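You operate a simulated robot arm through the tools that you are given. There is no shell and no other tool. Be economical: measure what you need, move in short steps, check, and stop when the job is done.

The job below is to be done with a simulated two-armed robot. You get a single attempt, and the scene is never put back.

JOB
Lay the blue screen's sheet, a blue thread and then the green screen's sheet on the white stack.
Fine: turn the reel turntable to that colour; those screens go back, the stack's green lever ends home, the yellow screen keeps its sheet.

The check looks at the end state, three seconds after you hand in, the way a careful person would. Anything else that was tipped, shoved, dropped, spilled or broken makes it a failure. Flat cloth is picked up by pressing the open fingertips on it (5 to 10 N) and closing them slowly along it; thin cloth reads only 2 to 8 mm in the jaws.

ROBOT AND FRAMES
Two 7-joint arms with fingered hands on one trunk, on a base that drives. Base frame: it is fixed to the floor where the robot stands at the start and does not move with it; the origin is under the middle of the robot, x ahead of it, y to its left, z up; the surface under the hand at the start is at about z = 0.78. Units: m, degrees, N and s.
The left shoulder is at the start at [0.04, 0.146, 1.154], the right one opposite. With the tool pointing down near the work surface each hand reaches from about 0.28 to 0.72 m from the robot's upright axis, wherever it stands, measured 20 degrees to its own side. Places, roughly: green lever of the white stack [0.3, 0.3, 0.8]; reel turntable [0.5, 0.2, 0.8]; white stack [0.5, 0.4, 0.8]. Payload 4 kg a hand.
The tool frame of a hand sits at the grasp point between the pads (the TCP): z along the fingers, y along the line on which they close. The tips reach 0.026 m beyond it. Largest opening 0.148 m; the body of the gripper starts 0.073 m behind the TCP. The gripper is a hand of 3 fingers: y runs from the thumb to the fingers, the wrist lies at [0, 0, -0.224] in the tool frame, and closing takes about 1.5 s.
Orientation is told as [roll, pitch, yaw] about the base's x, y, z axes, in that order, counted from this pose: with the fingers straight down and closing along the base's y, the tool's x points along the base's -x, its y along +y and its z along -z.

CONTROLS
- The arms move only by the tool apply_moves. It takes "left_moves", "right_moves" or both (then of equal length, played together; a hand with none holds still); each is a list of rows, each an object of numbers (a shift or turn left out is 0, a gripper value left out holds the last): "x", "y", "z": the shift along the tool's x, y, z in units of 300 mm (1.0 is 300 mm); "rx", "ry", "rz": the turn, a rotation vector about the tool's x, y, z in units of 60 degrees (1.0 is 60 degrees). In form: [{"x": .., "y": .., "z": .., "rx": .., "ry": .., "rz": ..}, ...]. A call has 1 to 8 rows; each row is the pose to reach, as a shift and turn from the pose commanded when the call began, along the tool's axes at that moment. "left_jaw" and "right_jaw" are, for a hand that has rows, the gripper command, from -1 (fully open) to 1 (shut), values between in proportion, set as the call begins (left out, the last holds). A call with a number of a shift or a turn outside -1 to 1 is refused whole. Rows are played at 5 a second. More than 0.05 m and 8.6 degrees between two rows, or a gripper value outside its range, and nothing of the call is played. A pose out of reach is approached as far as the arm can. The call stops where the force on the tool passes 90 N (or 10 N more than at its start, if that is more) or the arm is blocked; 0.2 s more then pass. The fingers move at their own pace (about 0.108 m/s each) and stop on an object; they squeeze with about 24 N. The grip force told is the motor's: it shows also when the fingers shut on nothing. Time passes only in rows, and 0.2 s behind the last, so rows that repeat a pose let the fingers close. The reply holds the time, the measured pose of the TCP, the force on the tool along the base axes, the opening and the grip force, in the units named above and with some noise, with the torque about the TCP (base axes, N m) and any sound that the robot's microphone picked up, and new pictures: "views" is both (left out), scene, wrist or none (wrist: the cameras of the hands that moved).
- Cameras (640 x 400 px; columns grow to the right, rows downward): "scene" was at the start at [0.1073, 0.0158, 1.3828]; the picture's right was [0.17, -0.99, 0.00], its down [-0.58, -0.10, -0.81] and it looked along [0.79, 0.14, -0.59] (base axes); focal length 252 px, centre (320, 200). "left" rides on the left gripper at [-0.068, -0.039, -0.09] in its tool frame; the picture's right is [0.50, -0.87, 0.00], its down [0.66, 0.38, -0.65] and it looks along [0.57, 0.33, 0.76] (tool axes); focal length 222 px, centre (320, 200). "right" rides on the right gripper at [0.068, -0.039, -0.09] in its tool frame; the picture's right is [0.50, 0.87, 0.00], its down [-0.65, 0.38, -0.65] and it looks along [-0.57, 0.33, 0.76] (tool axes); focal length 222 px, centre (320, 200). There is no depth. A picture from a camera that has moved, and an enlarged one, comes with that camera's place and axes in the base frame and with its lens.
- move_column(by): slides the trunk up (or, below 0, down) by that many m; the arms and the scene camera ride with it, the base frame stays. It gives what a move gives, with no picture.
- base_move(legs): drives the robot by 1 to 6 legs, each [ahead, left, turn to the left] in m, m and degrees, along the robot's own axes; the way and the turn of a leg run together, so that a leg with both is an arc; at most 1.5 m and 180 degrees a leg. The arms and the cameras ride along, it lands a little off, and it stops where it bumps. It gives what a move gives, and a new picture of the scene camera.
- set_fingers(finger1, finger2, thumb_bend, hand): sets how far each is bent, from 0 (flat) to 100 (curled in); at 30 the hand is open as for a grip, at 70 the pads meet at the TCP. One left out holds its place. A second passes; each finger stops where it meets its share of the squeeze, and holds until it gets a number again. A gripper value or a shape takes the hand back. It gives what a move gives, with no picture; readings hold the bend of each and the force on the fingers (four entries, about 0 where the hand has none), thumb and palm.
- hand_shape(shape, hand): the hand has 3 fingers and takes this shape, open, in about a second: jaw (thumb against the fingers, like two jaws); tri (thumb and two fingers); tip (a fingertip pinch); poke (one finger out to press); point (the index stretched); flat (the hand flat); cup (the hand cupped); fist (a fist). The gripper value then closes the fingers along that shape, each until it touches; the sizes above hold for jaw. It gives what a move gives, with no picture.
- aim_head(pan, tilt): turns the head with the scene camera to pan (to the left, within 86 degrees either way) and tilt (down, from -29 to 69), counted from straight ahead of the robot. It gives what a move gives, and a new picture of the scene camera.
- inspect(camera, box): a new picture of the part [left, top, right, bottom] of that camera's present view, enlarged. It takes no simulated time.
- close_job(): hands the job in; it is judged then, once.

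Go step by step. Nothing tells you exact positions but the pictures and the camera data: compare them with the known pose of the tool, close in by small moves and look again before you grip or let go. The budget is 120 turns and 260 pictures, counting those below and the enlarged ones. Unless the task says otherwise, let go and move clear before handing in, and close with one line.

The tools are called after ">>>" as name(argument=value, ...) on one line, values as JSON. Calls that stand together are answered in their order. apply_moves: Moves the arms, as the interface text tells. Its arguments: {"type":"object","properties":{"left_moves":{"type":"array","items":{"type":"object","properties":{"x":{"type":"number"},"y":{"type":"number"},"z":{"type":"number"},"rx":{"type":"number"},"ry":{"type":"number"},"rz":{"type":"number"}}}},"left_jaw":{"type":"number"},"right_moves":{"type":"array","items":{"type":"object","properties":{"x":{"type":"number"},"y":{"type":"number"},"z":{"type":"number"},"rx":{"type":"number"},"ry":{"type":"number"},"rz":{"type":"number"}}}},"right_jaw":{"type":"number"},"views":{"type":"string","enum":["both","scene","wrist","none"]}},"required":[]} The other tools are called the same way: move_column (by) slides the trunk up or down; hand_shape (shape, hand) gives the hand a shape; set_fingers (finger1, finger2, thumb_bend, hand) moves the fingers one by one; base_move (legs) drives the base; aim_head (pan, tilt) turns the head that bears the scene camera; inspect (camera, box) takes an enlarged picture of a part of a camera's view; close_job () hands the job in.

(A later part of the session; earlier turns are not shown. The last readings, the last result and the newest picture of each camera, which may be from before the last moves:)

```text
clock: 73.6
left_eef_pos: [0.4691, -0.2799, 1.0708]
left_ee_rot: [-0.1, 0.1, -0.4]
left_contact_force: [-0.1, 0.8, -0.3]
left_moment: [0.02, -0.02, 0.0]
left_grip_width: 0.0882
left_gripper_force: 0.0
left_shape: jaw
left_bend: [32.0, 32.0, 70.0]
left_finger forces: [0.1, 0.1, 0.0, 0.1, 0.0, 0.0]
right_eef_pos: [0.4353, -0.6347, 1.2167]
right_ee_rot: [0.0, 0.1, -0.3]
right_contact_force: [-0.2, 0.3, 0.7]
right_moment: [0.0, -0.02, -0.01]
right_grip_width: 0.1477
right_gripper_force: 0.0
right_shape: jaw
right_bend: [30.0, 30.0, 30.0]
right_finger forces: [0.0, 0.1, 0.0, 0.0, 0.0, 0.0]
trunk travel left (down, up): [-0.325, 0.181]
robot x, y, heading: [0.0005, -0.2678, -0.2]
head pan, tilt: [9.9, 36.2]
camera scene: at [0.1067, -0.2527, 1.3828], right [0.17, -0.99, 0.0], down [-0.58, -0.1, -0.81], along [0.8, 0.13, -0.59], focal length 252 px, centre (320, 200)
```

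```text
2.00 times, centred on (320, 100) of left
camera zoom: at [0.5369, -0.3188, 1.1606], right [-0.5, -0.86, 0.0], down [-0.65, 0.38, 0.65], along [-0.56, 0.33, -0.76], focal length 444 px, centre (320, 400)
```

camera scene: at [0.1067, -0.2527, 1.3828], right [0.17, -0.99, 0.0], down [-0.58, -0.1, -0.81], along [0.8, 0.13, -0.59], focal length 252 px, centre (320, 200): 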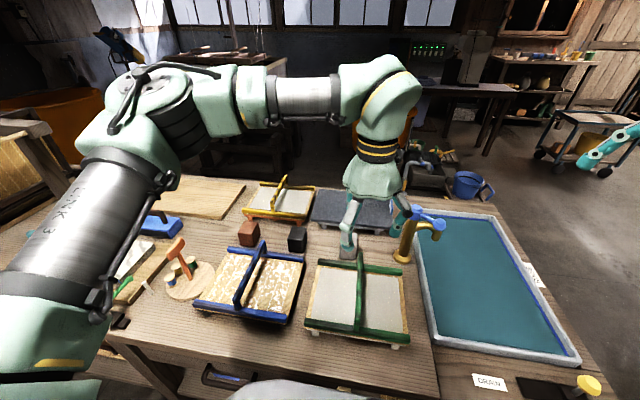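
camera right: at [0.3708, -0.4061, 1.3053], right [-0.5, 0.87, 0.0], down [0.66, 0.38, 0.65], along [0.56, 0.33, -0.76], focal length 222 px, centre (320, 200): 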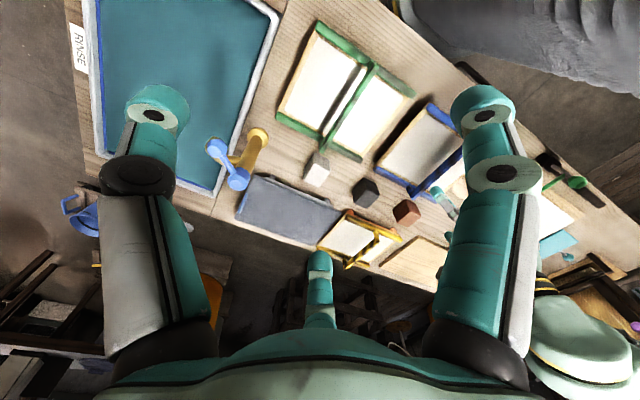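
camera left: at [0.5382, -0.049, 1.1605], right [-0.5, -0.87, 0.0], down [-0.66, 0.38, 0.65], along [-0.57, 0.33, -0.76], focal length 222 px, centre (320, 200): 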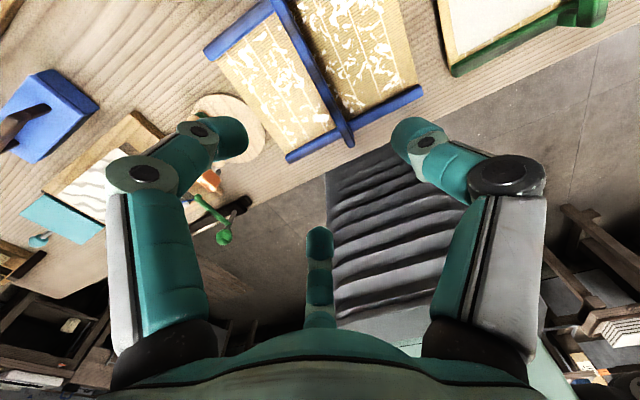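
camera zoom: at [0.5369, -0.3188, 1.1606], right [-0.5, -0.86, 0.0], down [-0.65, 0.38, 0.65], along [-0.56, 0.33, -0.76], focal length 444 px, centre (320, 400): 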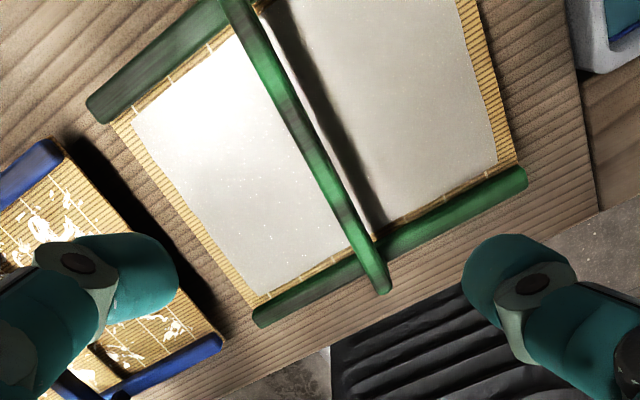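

The green handle runs along y≈-0.286. I align and go down to grip height.

>>> apply_moves(left_moves=[{"x": -0.046, "y": -0.02, "z": 0.08}, {"x": -0.046, "y": -0.02, "z": 0.2}, {"x": -0.046, "y": -0.02, "z": 0.33}, {"x": -0.046, "y": -0.02, "z": 0.45}, {"x": -0.046, "y": -0.02, "z": 0.5}], left_jaw=0.1, views="wrist")

>>> inspect(camera="scene", box=[280, 200, 440, 360])

```text
clock: 74.8
left_eef_pos: [0.4824, -0.2874, 0.9174]
left_ee_rot: [0.1, 0.0, -0.3]
left_contact_force: [0.0, 0.9, 0.3]
left_moment: [-0.03, 0.0, -0.01]
left_grip_width: 0.0671
left_gripper_force: 0.0
left_shape: jaw
left_bend: [39.0, 39.0, 70.0]
left_finger forces: [0.0, 0.1, 0.0, 0.0, 0.0, 0.0]
right_eef_pos: [0.4366, -0.6353, 1.2158]
right_ee_rot: [0.0, 0.1, -0.2]
right_contact_force: [-0.4, 0.3, -0.3]
right_moment: [0.0, -0.01, -0.02]
right_grip_width: 0.148
right_gripper_force: 0.1
right_shape: jaw
right_bend: [30.0, 30.0, 30.0]
right_finger forces: [0.1, 0.1, 0.1, 0.1, 0.0, 0.0]
trunk travel left (down, up): [-0.325, 0.181]
robot x, y, heading: [-0.0019, -0.2702, -0.4]
head pan, tilt: [9.9, 36.2]
camera left: at [0.5513, -0.3269, 1.0085], right [-0.5, -0.86, 0.0], down [-0.65, 0.38, 0.65], along [-0.56, 0.33, -0.76], focal length 222 px, centre (320, 200)
```

left: 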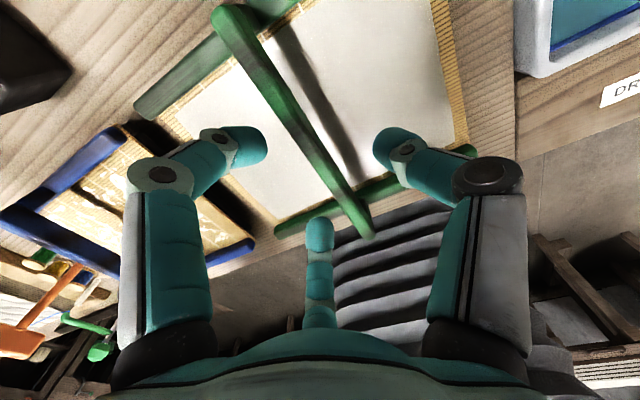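

```text
2.50 times, centred on (360, 280) of scene
camera zoom: at [0.1067, -0.254, 1.3828], right [0.17, -0.99, 0.0], down [-0.58, -0.1, -0.81], along [0.8, 0.13, -0.59], focal length 631 px, centre (220, 0)
```

zoom: 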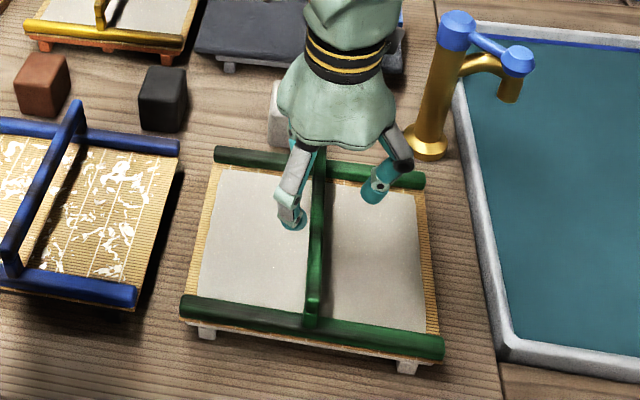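

>>> apply_moves(left_moves=[{"z": 0.06}, {"z": 0.115}, {"z": 0.121}], views="none")

>>> apply_moves(left_moves=[{"z": 0.0}, {"z": 0.0}, {"z": 0.0}, {"z": 0.0}, {"z": 0.0}, {"z": 0.0}], left_jaw=1, views="wrist")

```text
clock: 75.6
left_eef_pos: [0.4831, -0.2868, 0.8849]
left_ee_rot: [0.0, 0.0, -0.3]
left_contact_force: [0.4, -0.2, 0.7]
left_moment: [-0.01, 0.03, -0.01]
left_grip_width: 0.0672
left_gripper_force: 0.0
left_shape: jaw
left_bend: [39.0, 39.0, 70.0]
left_finger forces: [0.1, 0.0, 0.0, 0.1, 0.0, 0.1]
right_eef_pos: [0.4354, -0.6361, 1.2168]
right_ee_rot: [0.1, 0.2, -0.2]
right_contact_force: [0.3, -0.3, 0.0]
right_moment: [0.03, -0.03, 0.04]
right_grip_width: 0.1479
right_gripper_force: 0.1
right_shape: jaw
right_bend: [30.0, 30.0, 30.0]
right_finger forces: [0.0, 0.0, 0.0, 0.1, 0.0, 0.0]
trunk travel left (down, up): [-0.325, 0.181]
robot x, y, heading: [-0.0002, -0.2659, -0.2]
head pan, tilt: [9.9, 36.2]
```

```text
clock: 77.0
left_eef_pos: [0.4836, -0.2871, 0.8844]
left_ee_rot: [0.0, -0.1, -0.3]
left_contact_force: [0.0, 0.0, 0.1]
left_moment: [-0.06, -0.01, 0.01]
left_grip_width: 0.0125
left_gripper_force: 24.1
left_shape: jaw
left_bend: [74.0, 74.0, 70.0]
left_finger forces: [17.6, 17.7, 0.0, 0.0, 23.4, 0.0]
right_eef_pos: [0.4358, -0.6356, 1.2169]
right_ee_rot: [0.0, 0.1, -0.3]
right_contact_force: [1.0, 0.0, -0.5]
right_moment: [-0.01, -0.04, 0.0]
right_grip_width: 0.148
right_gripper_force: 0.1
right_shape: jaw
right_bend: [30.0, 30.0, 30.0]
right_finger forces: [0.1, 0.0, 0.0, 0.0, 0.1, 0.0]
trunk travel left (down, up): [-0.325, 0.181]
robot x, y, heading: [-0.0013, -0.2687, -0.4]
head pan, tilt: [9.9, 36.2]
camera left: at [0.5514, -0.3269, 0.9753], right [-0.5, -0.86, 0.0], down [-0.65, 0.38, 0.65], along [-0.56, 0.33, -0.76], focal length 222 px, centre (320, 200)
```

left: 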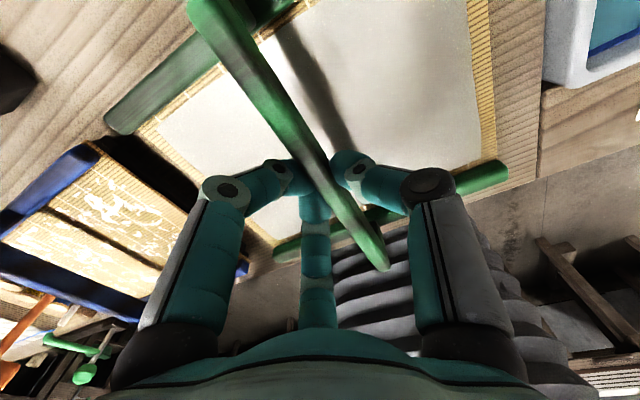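

Firm grip on green, home TCP (0.4835, -0.287, 0.8845). Lift, then drive the base back left.

>>> apply_moves(left_moves=[{"z": -0.05}, {"z": -0.15}, {"z": -0.28}, {"z": -0.4}, {"z": -0.52}, {"z": -0.6}, {"z": -0.6}], views="none")

>>> base_move(legs=[[0, 0.268, 0.3]])

```text
clock: 78.6
left_eef_pos: [0.4829, -0.2848, 1.0667]
left_ee_rot: [0.0, 0.1, -0.3]
left_contact_force: [-0.2, -1.2, -0.5]
left_moment: [0.01, -0.02, 0.03]
left_grip_width: 0.0125
left_gripper_force: 23.9
left_shape: jaw
left_bend: [74.0, 74.0, 70.0]
left_finger forces: [18.8, 18.8, 0.1, 0.0, 23.3, 0.0]
right_eef_pos: [0.435, -0.6359, 1.2161]
right_ee_rot: [0.1, 0.1, -0.2]
right_contact_force: [0.2, 0.4, -0.2]
right_moment: [-0.01, 0.01, -0.01]
right_grip_width: 0.1479
right_gripper_force: 0.0
right_shape: jaw
right_bend: [30.0, 30.0, 30.0]
right_finger forces: [0.1, 0.0, 0.0, 0.1, 0.1, 0.0]
trunk travel left (down, up): [-0.325, 0.181]
robot x, y, heading: [0.0031, -0.2732, -0.4]
head pan, tilt: [9.9, 36.2]
```

```text
clock: 80.5
left_eef_pos: [0.4822, -0.015, 1.0658]
left_ee_rot: [0.0, 0.1, 0.2]
left_contact_force: [1.3, 0.5, -0.6]
left_moment: [-0.02, -0.03, 0.03]
left_grip_width: 0.0124
left_gripper_force: 23.8
left_shape: jaw
left_bend: [74.0, 74.0, 70.0]
left_finger forces: [18.8, 19.0, 0.1, 0.0, 23.2, 0.1]
right_eef_pos: [0.4394, -0.3671, 1.2155]
right_ee_rot: [0.1, 0.1, 0.1]
right_contact_force: [0.1, 0.1, -0.5]
right_moment: [0.02, -0.02, -0.03]
right_grip_width: 0.148
right_gripper_force: 0.0
right_shape: jaw
right_bend: [30.0, 30.0, 30.0]
right_finger forces: [0.0, 0.0, 0.1, 0.0, 0.0, 0.0]
trunk travel left (down, up): [-0.325, 0.181]
robot x, y, heading: [-0.001, 0.0003, 0.0]
head pan, tilt: [9.9, 36.2]
camera scene: at [0.1073, 0.0133, 1.3828], right [0.17, -0.98, 0.0], down [-0.58, -0.1, -0.81], along [0.79, 0.14, -0.59], focal length 252 px, centre (320, 200)
```

scene: 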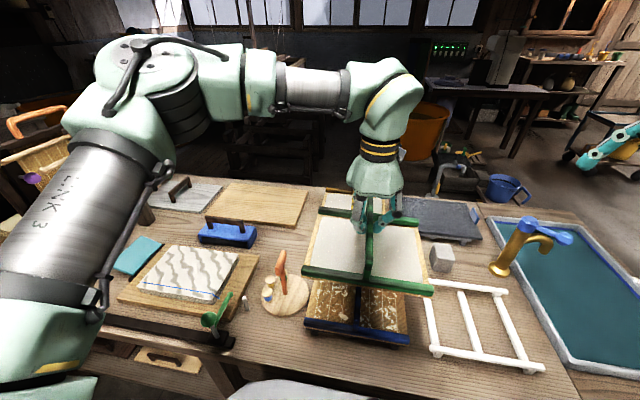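

Back at the start pose with the green screen. Carry it over the stack.

>>> apply_moves(left_moves=[{"y": 0.1}, {"y": 0.24}, {"y": 0.38}, {"y": 0.52}, {"y": 0.66}, {"y": 0.8}, {"y": 0.92}, {"y": 1.0}], views="none")

>>> apply_moves(left_moves=[{"y": 0.12}, {"y": 0.25}, {"y": 0.38, "x": 0.01}, {"y": 0.47, "x": 0.02}, {"y": 0.49, "x": 0.02, "z": 0.12}, {"y": 0.49, "x": 0.02, "z": 0.27}, {"y": 0.49, "x": 0.02, "z": 0.42}, {"y": 0.49, "x": 0.02, "z": 0.47}], views="both")

>>> inspect(camera="scene", box=[80, 190, 320, 360])

```text
clock: 82.3
left_eef_pos: [0.4833, 0.2864, 1.0641]
left_ee_rot: [0.0, 0.1, 0.0]
left_contact_force: [-0.8, 0.0, -1.5]
left_moment: [0.05, 0.0, -0.01]
left_grip_width: 0.0125
left_gripper_force: 23.9
left_shape: jaw
left_bend: [74.0, 74.0, 70.0]
left_finger forces: [19.6, 19.6, 0.0, 0.0, 23.1, 0.0]
right_eef_pos: [0.4383, -0.3637, 1.2164]
right_ee_rot: [0.0, 0.1, 0.1]
right_contact_force: [0.1, 0.3, 0.5]
right_moment: [0.03, 0.01, 0.01]
right_grip_width: 0.148
right_gripper_force: 0.1
right_shape: jaw
right_bend: [30.0, 30.0, 30.0]
right_finger forces: [0.1, 0.0, 0.0, 0.0, 0.0, 0.0]
trunk travel left (down, up): [-0.325, 0.181]
robot x, y, heading: [-0.0022, -0.0044, -0.1]
head pan, tilt: [9.9, 36.2]
```

```text
clock: 84.1
left_eef_pos: [0.4767, 0.4346, 0.9255]
left_ee_rot: [0.1, 0.0, 0.1]
left_contact_force: [-0.7, 0.5, -1.6]
left_moment: [0.0, 0.0, -0.01]
left_grip_width: 0.0122
left_gripper_force: 23.9
left_shape: jaw
left_bend: [74.0, 74.0, 70.0]
left_finger forces: [20.1, 20.2, 0.0, 0.1, 23.2, 0.0]
right_eef_pos: [0.4381, -0.3651, 1.2156]
right_ee_rot: [0.1, 0.1, 0.1]
right_contact_force: [0.2, 0.8, 1.2]
right_moment: [0.05, 0.01, -0.01]
right_grip_width: 0.1478
right_gripper_force: 0.2
right_shape: jaw
right_bend: [30.0, 30.0, 30.0]
right_finger forces: [0.0, 0.0, 0.0, 0.1, 0.0, 0.0]
trunk travel left (down, up): [-0.325, 0.181]
robot x, y, heading: [0.0051, -0.0037, 0.3]
head pan, tilt: [9.9, 36.2]
camera scene: at [0.1072, 0.0148, 1.3828], right [0.17, -0.98, 0.0], down [-0.58, -0.1, -0.81], along [0.79, 0.14, -0.59], focal length 252 px, centre (320, 200)
camera left: at [0.5445, 0.3947, 1.015], right [-0.5, -0.87, 0.0], down [-0.66, 0.38, 0.65], along [-0.57, 0.33, -0.76], focal length 222 px, centre (320, 200)
```

scene: 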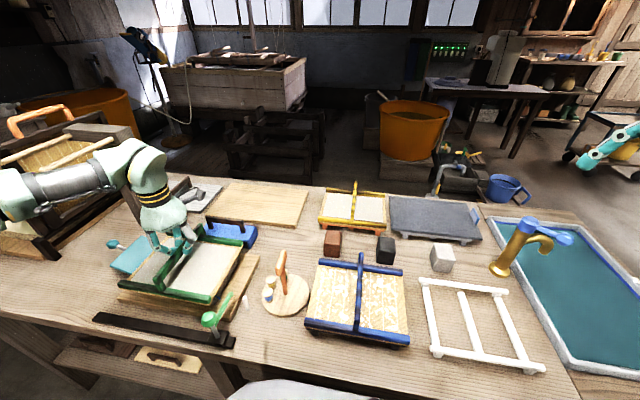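
left: 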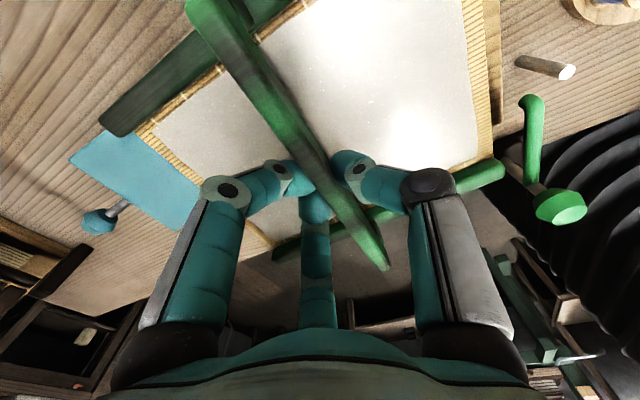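

```text
2.35 times, centred on (200, 275) of scene
camera zoom: at [0.1072, 0.0148, 1.3828], right [0.17, -0.98, 0.0], down [-0.58, -0.1, -0.81], along [0.79, 0.14, -0.59], focal length 594 px, centre (602, 24)
```

zoom: 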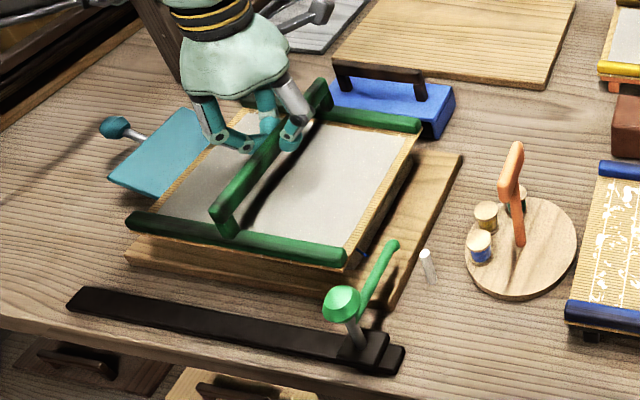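

Aligned. For a careful lay I tilt it so the near edge touches first; check the tilt transmits.

>>> apply_moves(left_moves=[{"x": 0.018, "z": 0.01, "ry": -0.067}, {"x": 0.037, "z": 0.02, "ry": -0.133}, {"x": 0.037, "z": 0.02, "ry": -0.133}], views="none")

>>> inspect(camera="scene", box=[80, 190, 320, 360])

```text
clock: 84.9
left_eef_pos: [0.4646, 0.4338, 0.9178]
left_ee_rot: [0.0, -8.0, 0.1]
left_contact_force: [0.2, 0.5, -0.8]
left_moment: [0.01, 0.0, -0.02]
left_grip_width: 0.0123
left_gripper_force: 24.0
left_shape: jaw
left_bend: [74.0, 74.0, 70.0]
left_finger forces: [20.3, 20.4, 0.0, 0.0, 23.2, 0.0]
right_eef_pos: [0.4392, -0.3654, 1.2152]
right_ee_rot: [0.1, 0.2, 0.1]
right_contact_force: [-0.2, -0.9, 0.0]
right_moment: [0.0, 0.03, 0.0]
right_grip_width: 0.1476
right_gripper_force: 0.0
right_shape: jaw
right_bend: [30.0, 30.0, 30.0]
right_finger forces: [0.0, 0.0, 0.0, 0.0, 0.1, 0.0]
trunk travel left (down, up): [-0.325, 0.181]
robot x, y, heading: [0.0006, -0.0012, 0.2]
head pan, tilt: [9.9, 36.2]
```

```text
2.35 times, centred on (200, 275) of scene
camera zoom: at [0.1077, 0.0145, 1.3827], right [0.17, -0.98, 0.0], down [-0.58, -0.1, -0.81], along [0.79, 0.14, -0.59], focal length 594 px, centre (602, 24)
```

zoom: 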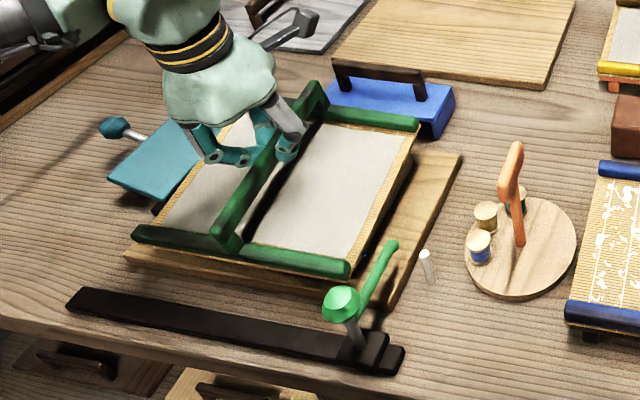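

The screen pitches with the hand. Now lower the near edge and roll it down flat.

>>> apply_moves(left_moves=[{"x": 0.004, "z": 0.03}, {"x": 0.007, "z": 0.05}, {"x": 0.001, "z": 0.06, "ry": 0.022}, {"x": -0.005, "z": 0.071, "ry": 0.045}, {"x": -0.01, "z": 0.079, "ry": 0.067}, {"x": -0.015, "z": 0.086, "ry": 0.089}, {"x": -0.02, "z": 0.094, "ry": 0.111}, {"x": -0.025, "z": 0.101, "ry": 0.133}], views="none")

>>> inspect(camera="scene", box=[80, 190, 320, 360])

```text
clock: 86.7
left_eef_pos: [0.473, 0.432, 0.8937]
left_ee_rot: [0.1, -0.5, 0.2]
left_contact_force: [-7.2, 6.8, 35.6]
left_moment: [0.02, 0.15, -0.06]
left_grip_width: 0.014
left_gripper_force: 23.7
left_shape: jaw
left_bend: [75.0, 74.0, 72.0]
left_finger forces: [0.0, 0.1, 0.0, 0.0, 28.2, 0.0]
right_eef_pos: [0.4346, -0.3666, 1.2176]
right_ee_rot: [0.2, -0.2, 0.1]
right_contact_force: [0.1, 0.4, 0.2]
right_moment: [-0.01, 0.0, 0.02]
right_grip_width: 0.1481
right_gripper_force: 0.0
right_shape: jaw
right_bend: [30.0, 30.0, 30.0]
right_finger forces: [0.1, 0.0, 0.0, 0.0, 0.1, 0.0]
trunk travel left (down, up): [-0.325, 0.181]
robot x, y, heading: [0.0015, -0.0053, -0.2]
head pan, tilt: [9.9, 36.2]
```

```text
2.35 times, centred on (200, 275) of scene
camera zoom: at [0.1016, 0.0122, 1.3835], right [0.17, -0.98, 0.0], down [-0.58, -0.1, -0.81], along [0.8, 0.14, -0.59], focal length 594 px, centre (602, 24)
```

zoom: 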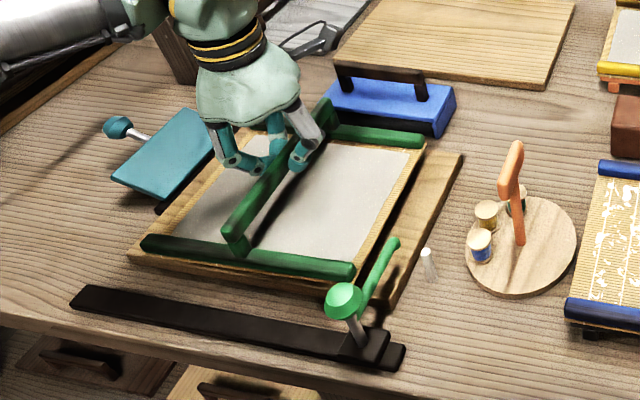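

Pressed flat at 36 N. Hold a moment, then peel slowly off from the far edge and rise.

>>> apply_moves(left_moves=[{"z": 0.0}, {"z": 0.0}, {"z": 0.0}, {"z": 0.0}, {"z": 0.0}, {"x": 0.006, "z": -0.015, "ry": -0.022}, {"x": 0.012, "z": -0.022, "ry": -0.045}, {"x": 0.018, "z": -0.03, "ry": -0.067}], views="none")

>>> apply_moves(left_moves=[{"x": 0.01, "z": -0.01, "ry": -0.033}, {"x": 0.019, "z": -0.02, "ry": -0.067}, {"x": 0.019, "z": -0.035, "ry": -0.067}, {"x": 0.019, "z": -0.055, "ry": -0.067}, {"x": 0.019, "z": -0.08, "ry": -0.067}, {"x": 0.019, "z": -0.12, "ry": -0.03}, {"x": 0.019, "z": -0.18, "ry": 0.03}, {"x": 0.019, "z": -0.26, "ry": 0.067}], views="scene")

>>> inspect(camera="scene", box=[80, 190, 320, 360])

```text
clock: 88.5
left_eef_pos: [0.4694, 0.4327, 0.8962]
left_ee_rot: [-0.1, -3.7, 0.0]
left_contact_force: [-0.1, 0.8, -0.3]
left_moment: [-0.1, 0.03, -0.04]
left_grip_width: 0.0133
left_gripper_force: 23.9
left_shape: jaw
left_bend: [74.0, 74.0, 71.0]
left_finger forces: [0.0, 0.0, 0.0, 0.0, 24.5, 0.1]
right_eef_pos: [0.4384, -0.3653, 1.2148]
right_ee_rot: [0.0, 0.1, 0.1]
right_contact_force: [0.9, 0.2, 0.3]
right_moment: [-0.01, -0.02, 0.0]
right_grip_width: 0.1478
right_gripper_force: 0.1
right_shape: jaw
right_bend: [30.0, 30.0, 30.0]
right_finger forces: [0.0, 0.0, 0.1, 0.0, 0.0, 0.0]
trunk travel left (down, up): [-0.325, 0.181]
robot x, y, heading: [0.0001, -0.0025, 0.1]
head pan, tilt: [9.9, 36.2]
```

```text
clock: 90.3
left_eef_pos: [0.4598, 0.4337, 0.9788]
left_ee_rot: [0.0, 0.2, 0.1]
left_contact_force: [0.5, 0.4, -1.7]
left_moment: [0.02, 0.05, -0.02]
left_grip_width: 0.013
left_gripper_force: 23.9
left_shape: jaw
left_bend: [74.0, 74.0, 71.0]
left_finger forces: [0.1, 0.1, 0.0, 0.0, 23.7, 0.0]
right_eef_pos: [0.4382, -0.3658, 1.2165]
right_ee_rot: [0.1, 0.1, 0.1]
right_contact_force: [0.5, 0.1, -0.4]
right_moment: [0.03, -0.01, -0.02]
right_grip_width: 0.1479
right_gripper_force: 0.0
right_shape: jaw
right_bend: [30.0, 30.0, 30.0]
right_finger forces: [0.0, 0.0, 0.0, 0.0, 0.0, 0.1]
trunk travel left (down, up): [-0.325, 0.181]
robot x, y, heading: [0.0001, -0.0003, 0.0]
head pan, tilt: [9.9, 36.2]
camera scene: at [0.1071, 0.0144, 1.3828], right [0.17, -0.98, 0.0], down [-0.58, -0.1, -0.81], along [0.79, 0.14, -0.59], focal length 252 px, centre (320, 200)
```

scene: 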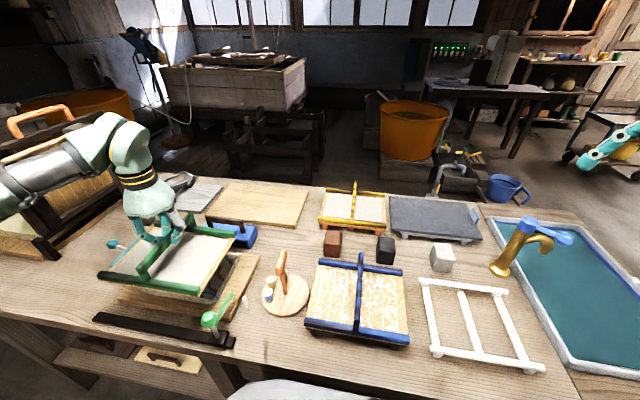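

```text
2.35 times, centred on (200, 275) of scene
camera zoom: at [0.1071, 0.0144, 1.3828], right [0.17, -0.98, 0.0], down [-0.58, -0.1, -0.81], along [0.79, 0.14, -0.59], focal length 594 px, centre (602, 24)
```

zoom: 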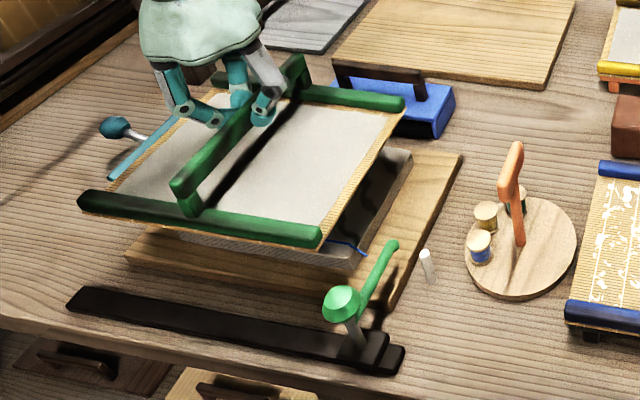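

The sheet stayed on the green screen this time: rocking back the same way doesn't release it. I re-lay it near edge first, and this time peel with the near edge leading (continuing the rock, as in couching).

>>> apply_moves(left_moves=[{"x": -0.01, "z": 0.08, "ry": -0.067}, {"x": -0.023, "z": 0.16, "ry": -0.133}, {"x": -0.023, "z": 0.223, "ry": -0.133}, {"x": -0.023, "z": 0.223, "ry": -0.133}], views="none")

>>> inspect(camera="scene", box=[80, 190, 320, 360])

```text
clock: 91.3
left_eef_pos: [0.4672, 0.4337, 0.9098]
left_ee_rot: [0.0, -7.9, 0.1]
left_contact_force: [-0.6, 0.1, -1.3]
left_moment: [0.01, -0.04, -0.02]
left_grip_width: 0.013
left_gripper_force: 24.2
left_shape: jaw
left_bend: [74.0, 74.0, 71.0]
left_finger forces: [0.0, 0.1, 0.1, 0.0, 23.7, 0.0]
right_eef_pos: [0.4375, -0.3647, 1.2152]
right_ee_rot: [0.0, 0.1, 0.2]
right_contact_force: [0.5, -1.2, -0.1]
right_moment: [-0.02, -0.03, -0.03]
right_grip_width: 0.1482
right_gripper_force: 0.1
right_shape: jaw
right_bend: [30.0, 30.0, 30.0]
right_finger forces: [0.0, 0.0, 0.0, 0.0, 0.0, 0.1]
trunk travel left (down, up): [-0.325, 0.181]
robot x, y, heading: [0.002, -0.0008, 0.3]
head pan, tilt: [9.9, 36.2]
```

```text
2.35 times, centred on (200, 275) of scene
camera zoom: at [0.107, 0.0148, 1.3828], right [0.17, -0.98, 0.0], down [-0.58, -0.1, -0.81], along [0.79, 0.14, -0.59], focal length 594 px, centre (602, 24)
```

zoom: 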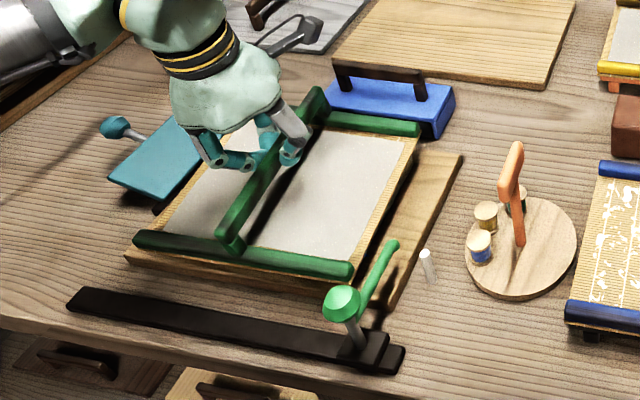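

>>> apply_moves(left_moves=[{"x": 0.002, "z": 0.015}, {"x": 0.004, "z": 0.03}, {"x": -0.003, "z": 0.043, "ry": 0.033}, {"x": -0.01, "z": 0.056, "ry": 0.067}, {"x": -0.018, "z": 0.068, "ry": 0.1}, {"x": -0.026, "z": 0.081, "ry": 0.133}, {"x": -0.026, "z": 0.081, "ry": 0.133}, {"x": -0.026, "z": 0.081, "ry": 0.133}], views="none")

>>> apply_moves(left_moves=[{"z": 0.0}, {"x": -0.008, "z": -0.012, "ry": 0.033}, {"x": -0.017, "z": -0.022, "ry": 0.067}, {"x": -0.026, "z": -0.03, "ry": 0.1}, {"x": -0.036, "z": -0.042, "ry": 0.133}, {"x": -0.036, "z": -0.07, "ry": 0.133}, {"x": -0.036, "z": -0.14, "ry": 0.133}, {"x": -0.036, "z": -0.25, "ry": 0.133}], views="none")

>>> inspect(camera="scene", box=[80, 190, 320, 360])

```text
clock: 93.1
left_eef_pos: [0.4734, 0.4316, 0.8923]
left_ee_rot: [0.1, -0.5, 0.1]
left_contact_force: [-14.5, 5.9, 44.8]
left_moment: [0.02, 0.26, -0.11]
left_grip_width: 0.0152
left_gripper_force: 23.7
left_shape: jaw
left_bend: [75.0, 75.0, 73.0]
left_finger forces: [0.0, 0.0, 0.1, 0.0, 30.5, 0.0]
right_eef_pos: [0.4332, -0.3677, 1.2178]
right_ee_rot: [0.1, -0.3, 0.1]
right_contact_force: [-0.2, -0.7, -0.4]
right_moment: [-0.04, -0.04, -0.01]
right_grip_width: 0.1481
right_gripper_force: 0.0
right_shape: jaw
right_bend: [30.0, 30.0, 30.0]
right_finger forces: [0.1, 0.0, 0.0, 0.1, 0.0, 0.0]
trunk travel left (down, up): [-0.325, 0.181]
robot x, y, heading: [0.0007, -0.0003, 0.1]
head pan, tilt: [9.9, 36.2]
```

```text
clock: 94.9
left_eef_pos: [0.4897, 0.4326, 0.9636]
left_ee_rot: [0.0, 7.9, 0.1]
left_contact_force: [0.5, -0.7, -0.7]
left_moment: [0.02, -0.05, 0.01]
left_grip_width: 0.0128
left_gripper_force: 23.6
left_shape: jaw
left_bend: [74.0, 74.0, 71.0]
left_finger forces: [0.0, 0.0, 0.1, 0.0, 23.8, 0.0]
right_eef_pos: [0.4384, -0.3655, 1.2152]
right_ee_rot: [0.1, 0.1, 0.1]
right_contact_force: [0.0, -0.1, -0.5]
right_moment: [-0.04, -0.01, -0.01]
right_grip_width: 0.148
right_gripper_force: 0.0
right_shape: jaw
right_bend: [30.0, 30.0, 30.0]
right_finger forces: [0.1, 0.0, 0.0, 0.0, 0.0, 0.0]
trunk travel left (down, up): [-0.325, 0.181]
robot x, y, heading: [-0.0027, -0.0011, 0.1]
head pan, tilt: [9.9, 36.2]
```

```text
2.35 times, centred on (200, 275) of scene
camera zoom: at [0.1068, 0.014, 1.3828], right [0.17, -0.98, 0.0], down [-0.58, -0.1, -0.81], along [0.79, 0.14, -0.59], focal length 594 px, centre (602, 24)
```

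zoom: 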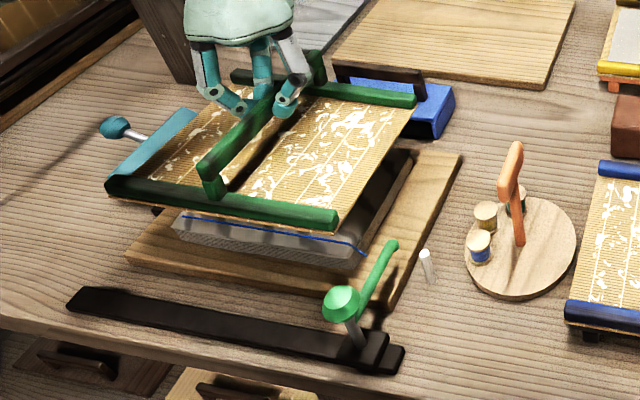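

The green sheet has transferred (with the same fleck pattern, so that's normal). I level the screen, lift and move off to look at the stack.

>>> apply_moves(left_moves=[{"z": -0.1, "ry": -0.067}, {"z": -0.22, "ry": -0.133}, {"z": -0.33, "ry": -0.133}, {"z": -0.33, "ry": -0.133}], views="none")

>>> apply_moves(left_moves=[{"y": -0.1}, {"y": -0.24}, {"y": -0.38}, {"y": -0.52}, {"y": -0.66}, {"y": -0.8}, {"y": -0.92}, {"y": -1.0}], views="none")

>>> apply_moves(left_moves=[{"y": -0.1}, {"y": -0.24}, {"y": -0.38}, {"y": -0.47}, {"y": -0.48}], views="both")

>>> inspect(camera="scene", box=[100, 220, 280, 340])

```text
clock: 95.9
left_eef_pos: [0.5039, 0.4322, 1.0614]
left_ee_rot: [0.0, 0.1, 0.1]
left_contact_force: [-0.7, 0.0, -0.6]
left_moment: [0.02, -0.01, 0.01]
left_grip_width: 0.0131
left_gripper_force: 24.3
left_shape: jaw
left_bend: [74.0, 74.0, 71.0]
left_finger forces: [0.0, 0.0, 0.0, 0.0, 23.8, 0.1]
right_eef_pos: [0.4398, -0.3642, 1.2147]
right_ee_rot: [0.1, 0.2, 0.1]
right_contact_force: [0.1, -0.3, -0.8]
right_moment: [-0.03, 0.03, 0.0]
right_grip_width: 0.1478
right_gripper_force: 0.0
right_shape: jaw
right_bend: [30.0, 30.0, 30.0]
right_finger forces: [0.0, 0.0, 0.0, 0.1, 0.1, 0.1]
trunk travel left (down, up): [-0.325, 0.181]
robot x, y, heading: [-0.0029, -0.0011, 0.4]
head pan, tilt: [9.9, 36.2]
```

```text
clock: 97.7
left_eef_pos: [0.5048, 0.1331, 1.062]
left_ee_rot: [0.1, 0.1, 0.1]
left_contact_force: [0.1, 0.7, -0.7]
left_moment: [0.01, 0.0, 0.02]
left_grip_width: 0.0131
left_gripper_force: 24.1
left_shape: jaw
left_bend: [74.0, 74.0, 71.0]
left_finger forces: [0.1, 0.0, 0.0, 0.1, 23.9, 0.0]
right_eef_pos: [0.4388, -0.3652, 1.2163]
right_ee_rot: [0.0, 0.1, 0.1]
right_contact_force: [1.1, -0.6, 0.0]
right_moment: [0.03, 0.0, -0.02]
right_grip_width: 0.1477
right_gripper_force: 0.1
right_shape: jaw
right_bend: [30.0, 30.0, 30.0]
right_finger forces: [0.0, 0.0, 0.0, 0.1, 0.0, 0.1]
trunk travel left (down, up): [-0.325, 0.181]
robot x, y, heading: [-0.001, -0.0007, 0.0]
head pan, tilt: [9.9, 36.2]
```

```text
clock: 98.9
left_eef_pos: [0.5051, -0.0111, 1.0605]
left_ee_rot: [0.1, 0.1, 0.1]
left_contact_force: [0.2, -0.6, -0.4]
left_moment: [0.0, 0.01, 0.01]
left_grip_width: 0.0129
left_gripper_force: 24.7
left_shape: jaw
left_bend: [74.0, 74.0, 71.0]
left_finger forces: [0.1, 0.0, 0.0, 0.0, 23.8, 0.1]
right_eef_pos: [0.4377, -0.3647, 1.2147]
right_ee_rot: [0.1, 0.1, 0.1]
right_contact_force: [-0.4, 0.5, 0.0]
right_moment: [-0.01, 0.0, 0.02]
right_grip_width: 0.1481
right_gripper_force: 0.0
right_shape: jaw
right_bend: [30.0, 30.0, 30.0]
right_finger forces: [0.0, 0.1, 0.0, 0.0, 0.0, 0.0]
trunk travel left (down, up): [-0.325, 0.181]
robot x, y, heading: [0.0019, -0.0009, 0.2]
head pan, tilt: [9.9, 36.2]
camera scene: at [0.1071, 0.015, 1.3828], right [0.17, -0.98, 0.0], down [-0.58, -0.1, -0.81], along [0.79, 0.14, -0.59], focal length 252 px, centre (320, 200)
camera left: at [0.5744, -0.0498, 1.1504], right [-0.5, -0.87, 0.0], down [-0.66, 0.38, 0.65], along [-0.57, 0.33, -0.76], focal length 222 px, centre (320, 200)
```

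scene: 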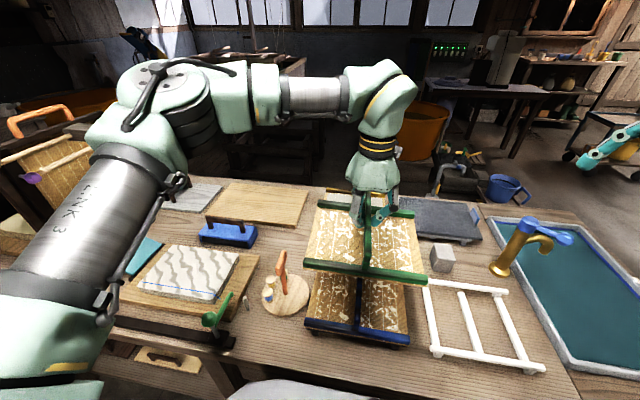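
left: 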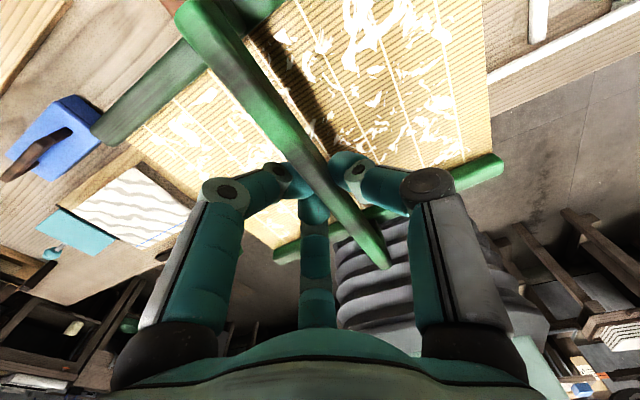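

```text
3.33 times, centred on (190, 280) of scene
camera zoom: at [0.1071, 0.015, 1.3828], right [0.17, -0.98, 0.0], down [-0.58, -0.1, -0.81], along [0.79, 0.14, -0.59], focal length 841 px, centre (753, -67)
```

zoom: 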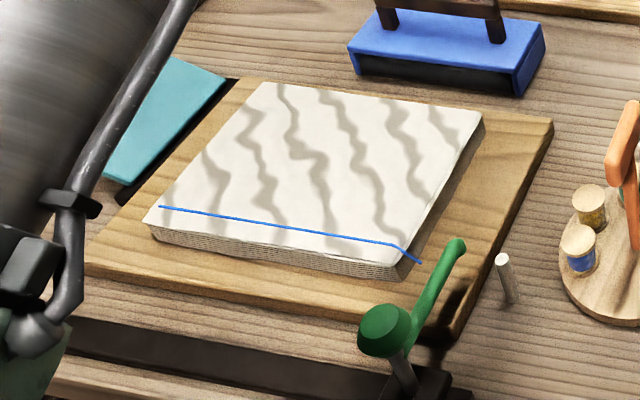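

>>> inspect(camera="scene", box=[130, 270, 230, 320])

>>> inspect(camera="left", box=[30, 140, 210, 270])

```text
6.40 times, centred on (180, 295) of scene
camera zoom: at [0.1071, 0.015, 1.3828], right [0.17, -0.98, 0.0], down [-0.58, -0.1, -0.81], along [0.79, 0.14, -0.59], focal length 1615 px, centre (1216, -408)
```

zoom: 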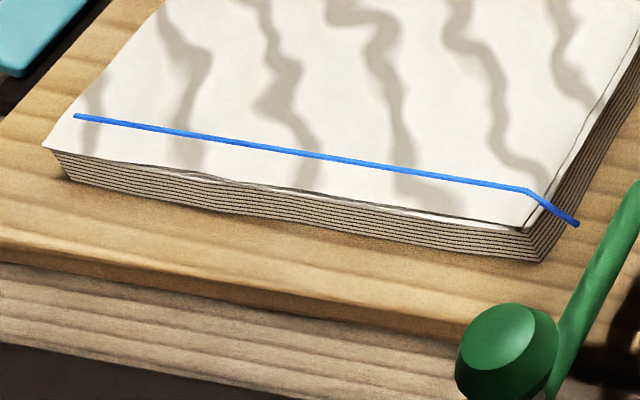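

```text
3.08 times, centred on (120, 205) of left
camera zoom: at [0.5744, -0.0498, 1.1504], right [-0.5, -0.87, 0.0], down [-0.66, 0.38, 0.65], along [-0.57, 0.33, -0.76], focal length 684 px, centre (935, 185)
```

zoom: 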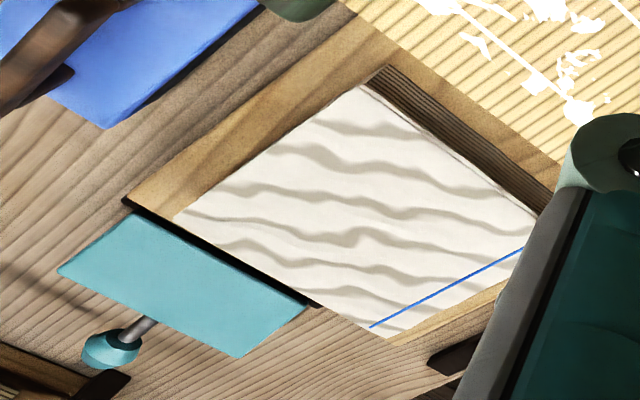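

Both sheets and the thread lie on the stack, and the lever is home. Now I drive right again and return the green screen to its white rack.

>>> base_move(legs=[[0, -0.272, -0.2]])

```text
clock: 100.8
left_eef_pos: [0.5061, -0.276, 1.0611]
left_ee_rot: [-0.1, 0.0, -0.1]
left_contact_force: [0.1, 0.2, -1.4]
left_moment: [-0.02, -0.03, 0.0]
left_grip_width: 0.0133
left_gripper_force: 24.2
left_shape: jaw
left_bend: [74.0, 74.0, 71.0]
left_finger forces: [0.0, 0.0, 0.0, 0.1, 23.8, 0.0]
right_eef_pos: [0.436, -0.6292, 1.2156]
right_ee_rot: [0.1, 0.1, -0.2]
right_contact_force: [0.1, 0.0, -0.6]
right_moment: [-0.01, 0.0, -0.02]
right_grip_width: 0.1479
right_gripper_force: 0.0
right_shape: jaw
right_bend: [30.0, 30.0, 30.0]
right_finger forces: [0.1, 0.1, 0.0, 0.0, 0.1, 0.1]
trunk travel left (down, up): [-0.325, 0.181]
robot x, y, heading: [0.0014, -0.2661, -0.3]
head pan, tilt: [9.9, 36.2]
camera scene: at [0.107, -0.2481, 1.3827], right [0.17, -0.99, 0.0], down [-0.58, -0.1, -0.81], along [0.8, 0.14, -0.59], focal length 252 px, centre (320, 200)
```

scene: 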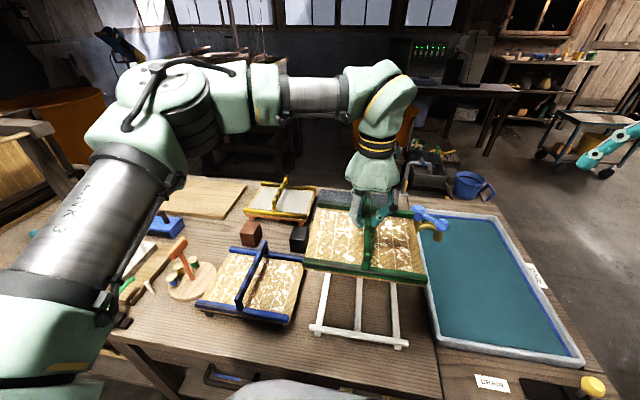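

>>> apply_moves(left_moves=[{"x": 0.04, "y": -0.02}, {"x": 0.074, "y": -0.036}, {"x": 0.074, "y": -0.036, "z": 0.12}, {"x": 0.074, "y": -0.036, "z": 0.25}, {"x": 0.074, "y": -0.036, "z": 0.38}, {"x": 0.074, "y": -0.036, "z": 0.47}, {"x": 0.074, "y": -0.036, "z": 0.48}], views="both")

>>> inspect(camera="scene", box=[280, 200, 440, 360])

```text
clock: 102.4
left_eef_pos: [0.4838, -0.2851, 0.9181]
left_ee_rot: [-0.1, 0.0, -0.1]
left_contact_force: [0.1, -1.0, -1.6]
left_moment: [0.01, 0.02, -0.02]
left_grip_width: 0.0134
left_gripper_force: 23.7
left_shape: jaw
left_bend: [74.0, 74.0, 71.0]
left_finger forces: [0.0, 0.1, 0.0, 0.0, 23.9, 0.1]
right_eef_pos: [0.4368, -0.6315, 1.2152]
right_ee_rot: [0.1, 0.0, -0.2]
right_contact_force: [-1.3, -0.6, 0.9]
right_moment: [-0.03, -0.01, -0.02]
right_grip_width: 0.1478
right_gripper_force: 0.2
right_shape: jaw
right_bend: [30.0, 30.0, 30.0]
right_finger forces: [0.1, 0.1, 0.0, 0.0, 0.0, 0.1]
trunk travel left (down, up): [-0.325, 0.181]
robot x, y, heading: [-0.0057, -0.2655, -0.2]
head pan, tilt: [9.9, 36.2]
camera scene: at [0.1067, -0.2494, 1.3828], right [0.17, -0.99, 0.0], down [-0.58, -0.1, -0.81], along [0.8, 0.14, -0.59], focal length 252 px, centre (320, 200)
camera left: at [0.5519, -0.3252, 1.0084], right [-0.5, -0.86, 0.0], down [-0.65, 0.38, 0.65], along [-0.57, 0.33, -0.76], focal length 222 px, centre (320, 200)
```

scene: 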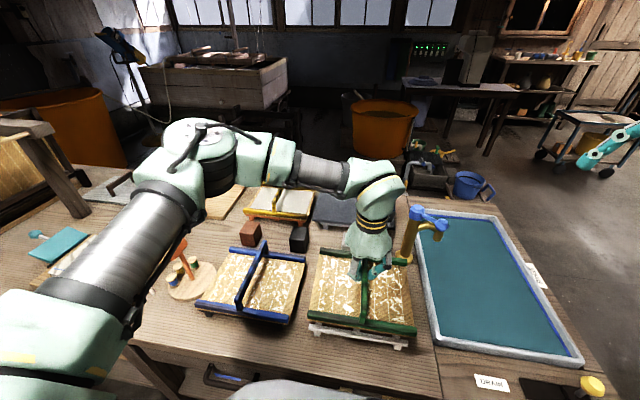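
left: 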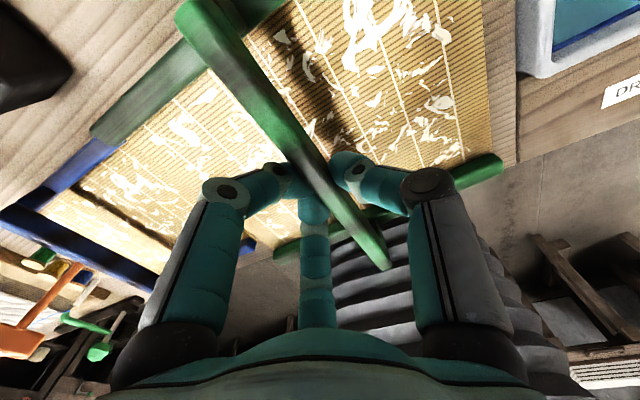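

```text
2.50 times, centred on (360, 280) of scene
camera zoom: at [0.1067, -0.2494, 1.3828], right [0.17, -0.99, 0.0], down [-0.58, -0.1, -0.81], along [0.8, 0.14, -0.59], focal length 631 px, centre (220, 0)
```

zoom: 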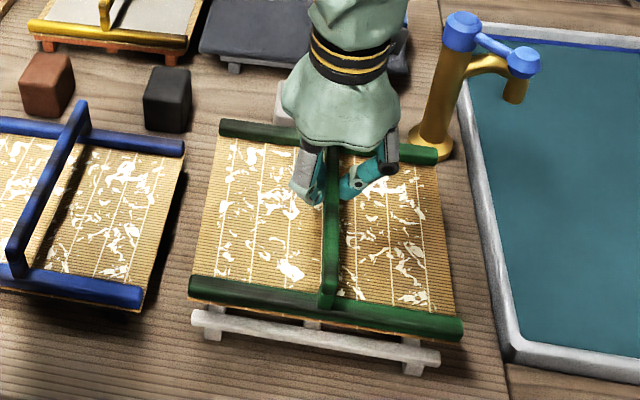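

>>> apply_moves(left_moves=[{"y": -0.006, "z": 0.05}, {"y": -0.006, "z": 0.09}, {"y": -0.006, "z": 0.105}], views="none")

>>> inspect(camera="scene", box=[280, 200, 440, 360])

```text
clock: 103.2
left_eef_pos: [0.4843, -0.288, 0.8882]
left_ee_rot: [0.1, -0.1, -0.1]
left_contact_force: [-0.2, -0.1, -0.8]
left_moment: [-0.04, 0.03, -0.01]
left_grip_width: 0.013
left_gripper_force: 23.9
left_shape: jaw
left_bend: [74.0, 74.0, 71.0]
left_finger forces: [0.1, 0.0, 0.1, 0.1, 23.8, 0.0]
right_eef_pos: [0.4361, -0.6297, 1.2161]
right_ee_rot: [0.1, 0.2, -0.2]
right_contact_force: [0.4, 0.0, 0.2]
right_moment: [0.01, -0.04, -0.01]
right_grip_width: 0.1477
right_gripper_force: 0.1
right_shape: jaw
right_bend: [30.0, 30.0, 30.0]
right_finger forces: [0.0, 0.1, 0.0, 0.1, 0.0, 0.0]
trunk travel left (down, up): [-0.325, 0.181]
robot x, y, heading: [-0.001, -0.2612, 0.2]
head pan, tilt: [9.9, 36.2]
```

```text
2.50 times, centred on (360, 280) of scene
camera zoom: at [0.107, -0.2493, 1.3828], right [0.17, -0.99, 0.0], down [-0.58, -0.1, -0.81], along [0.8, 0.14, -0.59], focal length 631 px, centre (220, 0)
```

zoom: 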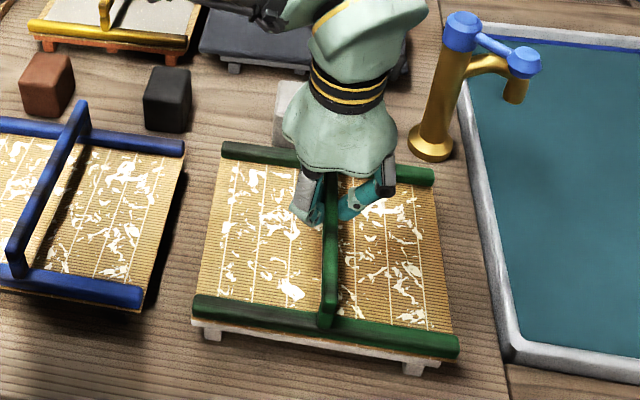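

The near bar sits ~1 cm right of its old place relative to the rack; I correct by 6 mm and 2° yaw, then settle it.

>>> apply_moves(left_moves=[{"y": 0.0, "z": -0.015}, {"y": 0.02, "z": -0.015, "rz": 0.036}, {"y": 0.02, "z": 0.0, "rz": 0.036}, {"y": 0.02, "z": 0.01, "rz": 0.036}], views="none")

>>> inspect(camera="scene", box=[280, 200, 440, 360])

```text
clock: 104.2
left_eef_pos: [0.4844, -0.2823, 0.8818]
left_ee_rot: [-0.2, 0.0, -2.3]
left_contact_force: [0.5, 0.0, 0.6]
left_moment: [-0.11, 0.05, -0.01]
left_grip_width: 0.0127
left_gripper_force: 23.6
left_shape: jaw
left_bend: [74.0, 74.0, 71.0]
left_finger forces: [0.0, 0.1, 0.1, 0.0, 24.1, 0.1]
right_eef_pos: [0.4364, -0.63, 1.2153]
right_ee_rot: [0.1, 0.1, -0.2]
right_contact_force: [-0.5, 1.2, 0.4]
right_moment: [-0.03, -0.01, 0.04]
right_grip_width: 0.1483
right_gripper_force: 0.0
right_shape: jaw
right_bend: [30.0, 30.0, 30.0]
right_finger forces: [0.0, 0.0, 0.0, 0.1, 0.0, 0.0]
trunk travel left (down, up): [-0.325, 0.181]
robot x, y, heading: [-0.0004, -0.2629, -0.1]
head pan, tilt: [9.9, 36.2]
```

```text
2.50 times, centred on (360, 280) of scene
camera zoom: at [0.1069, -0.2492, 1.3828], right [0.17, -0.99, 0.0], down [-0.58, -0.1, -0.81], along [0.8, 0.14, -0.59], focal length 631 px, centre (220, 0)
```

zoom: 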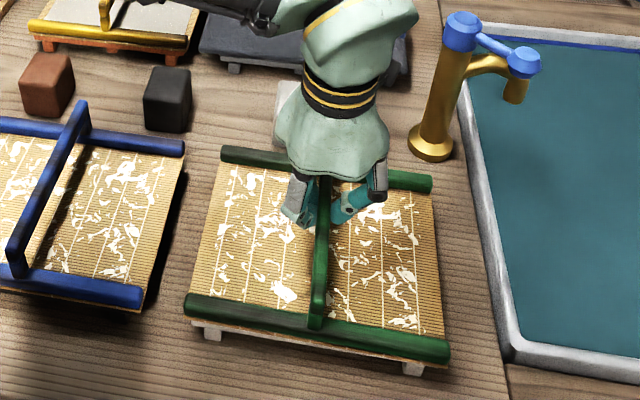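

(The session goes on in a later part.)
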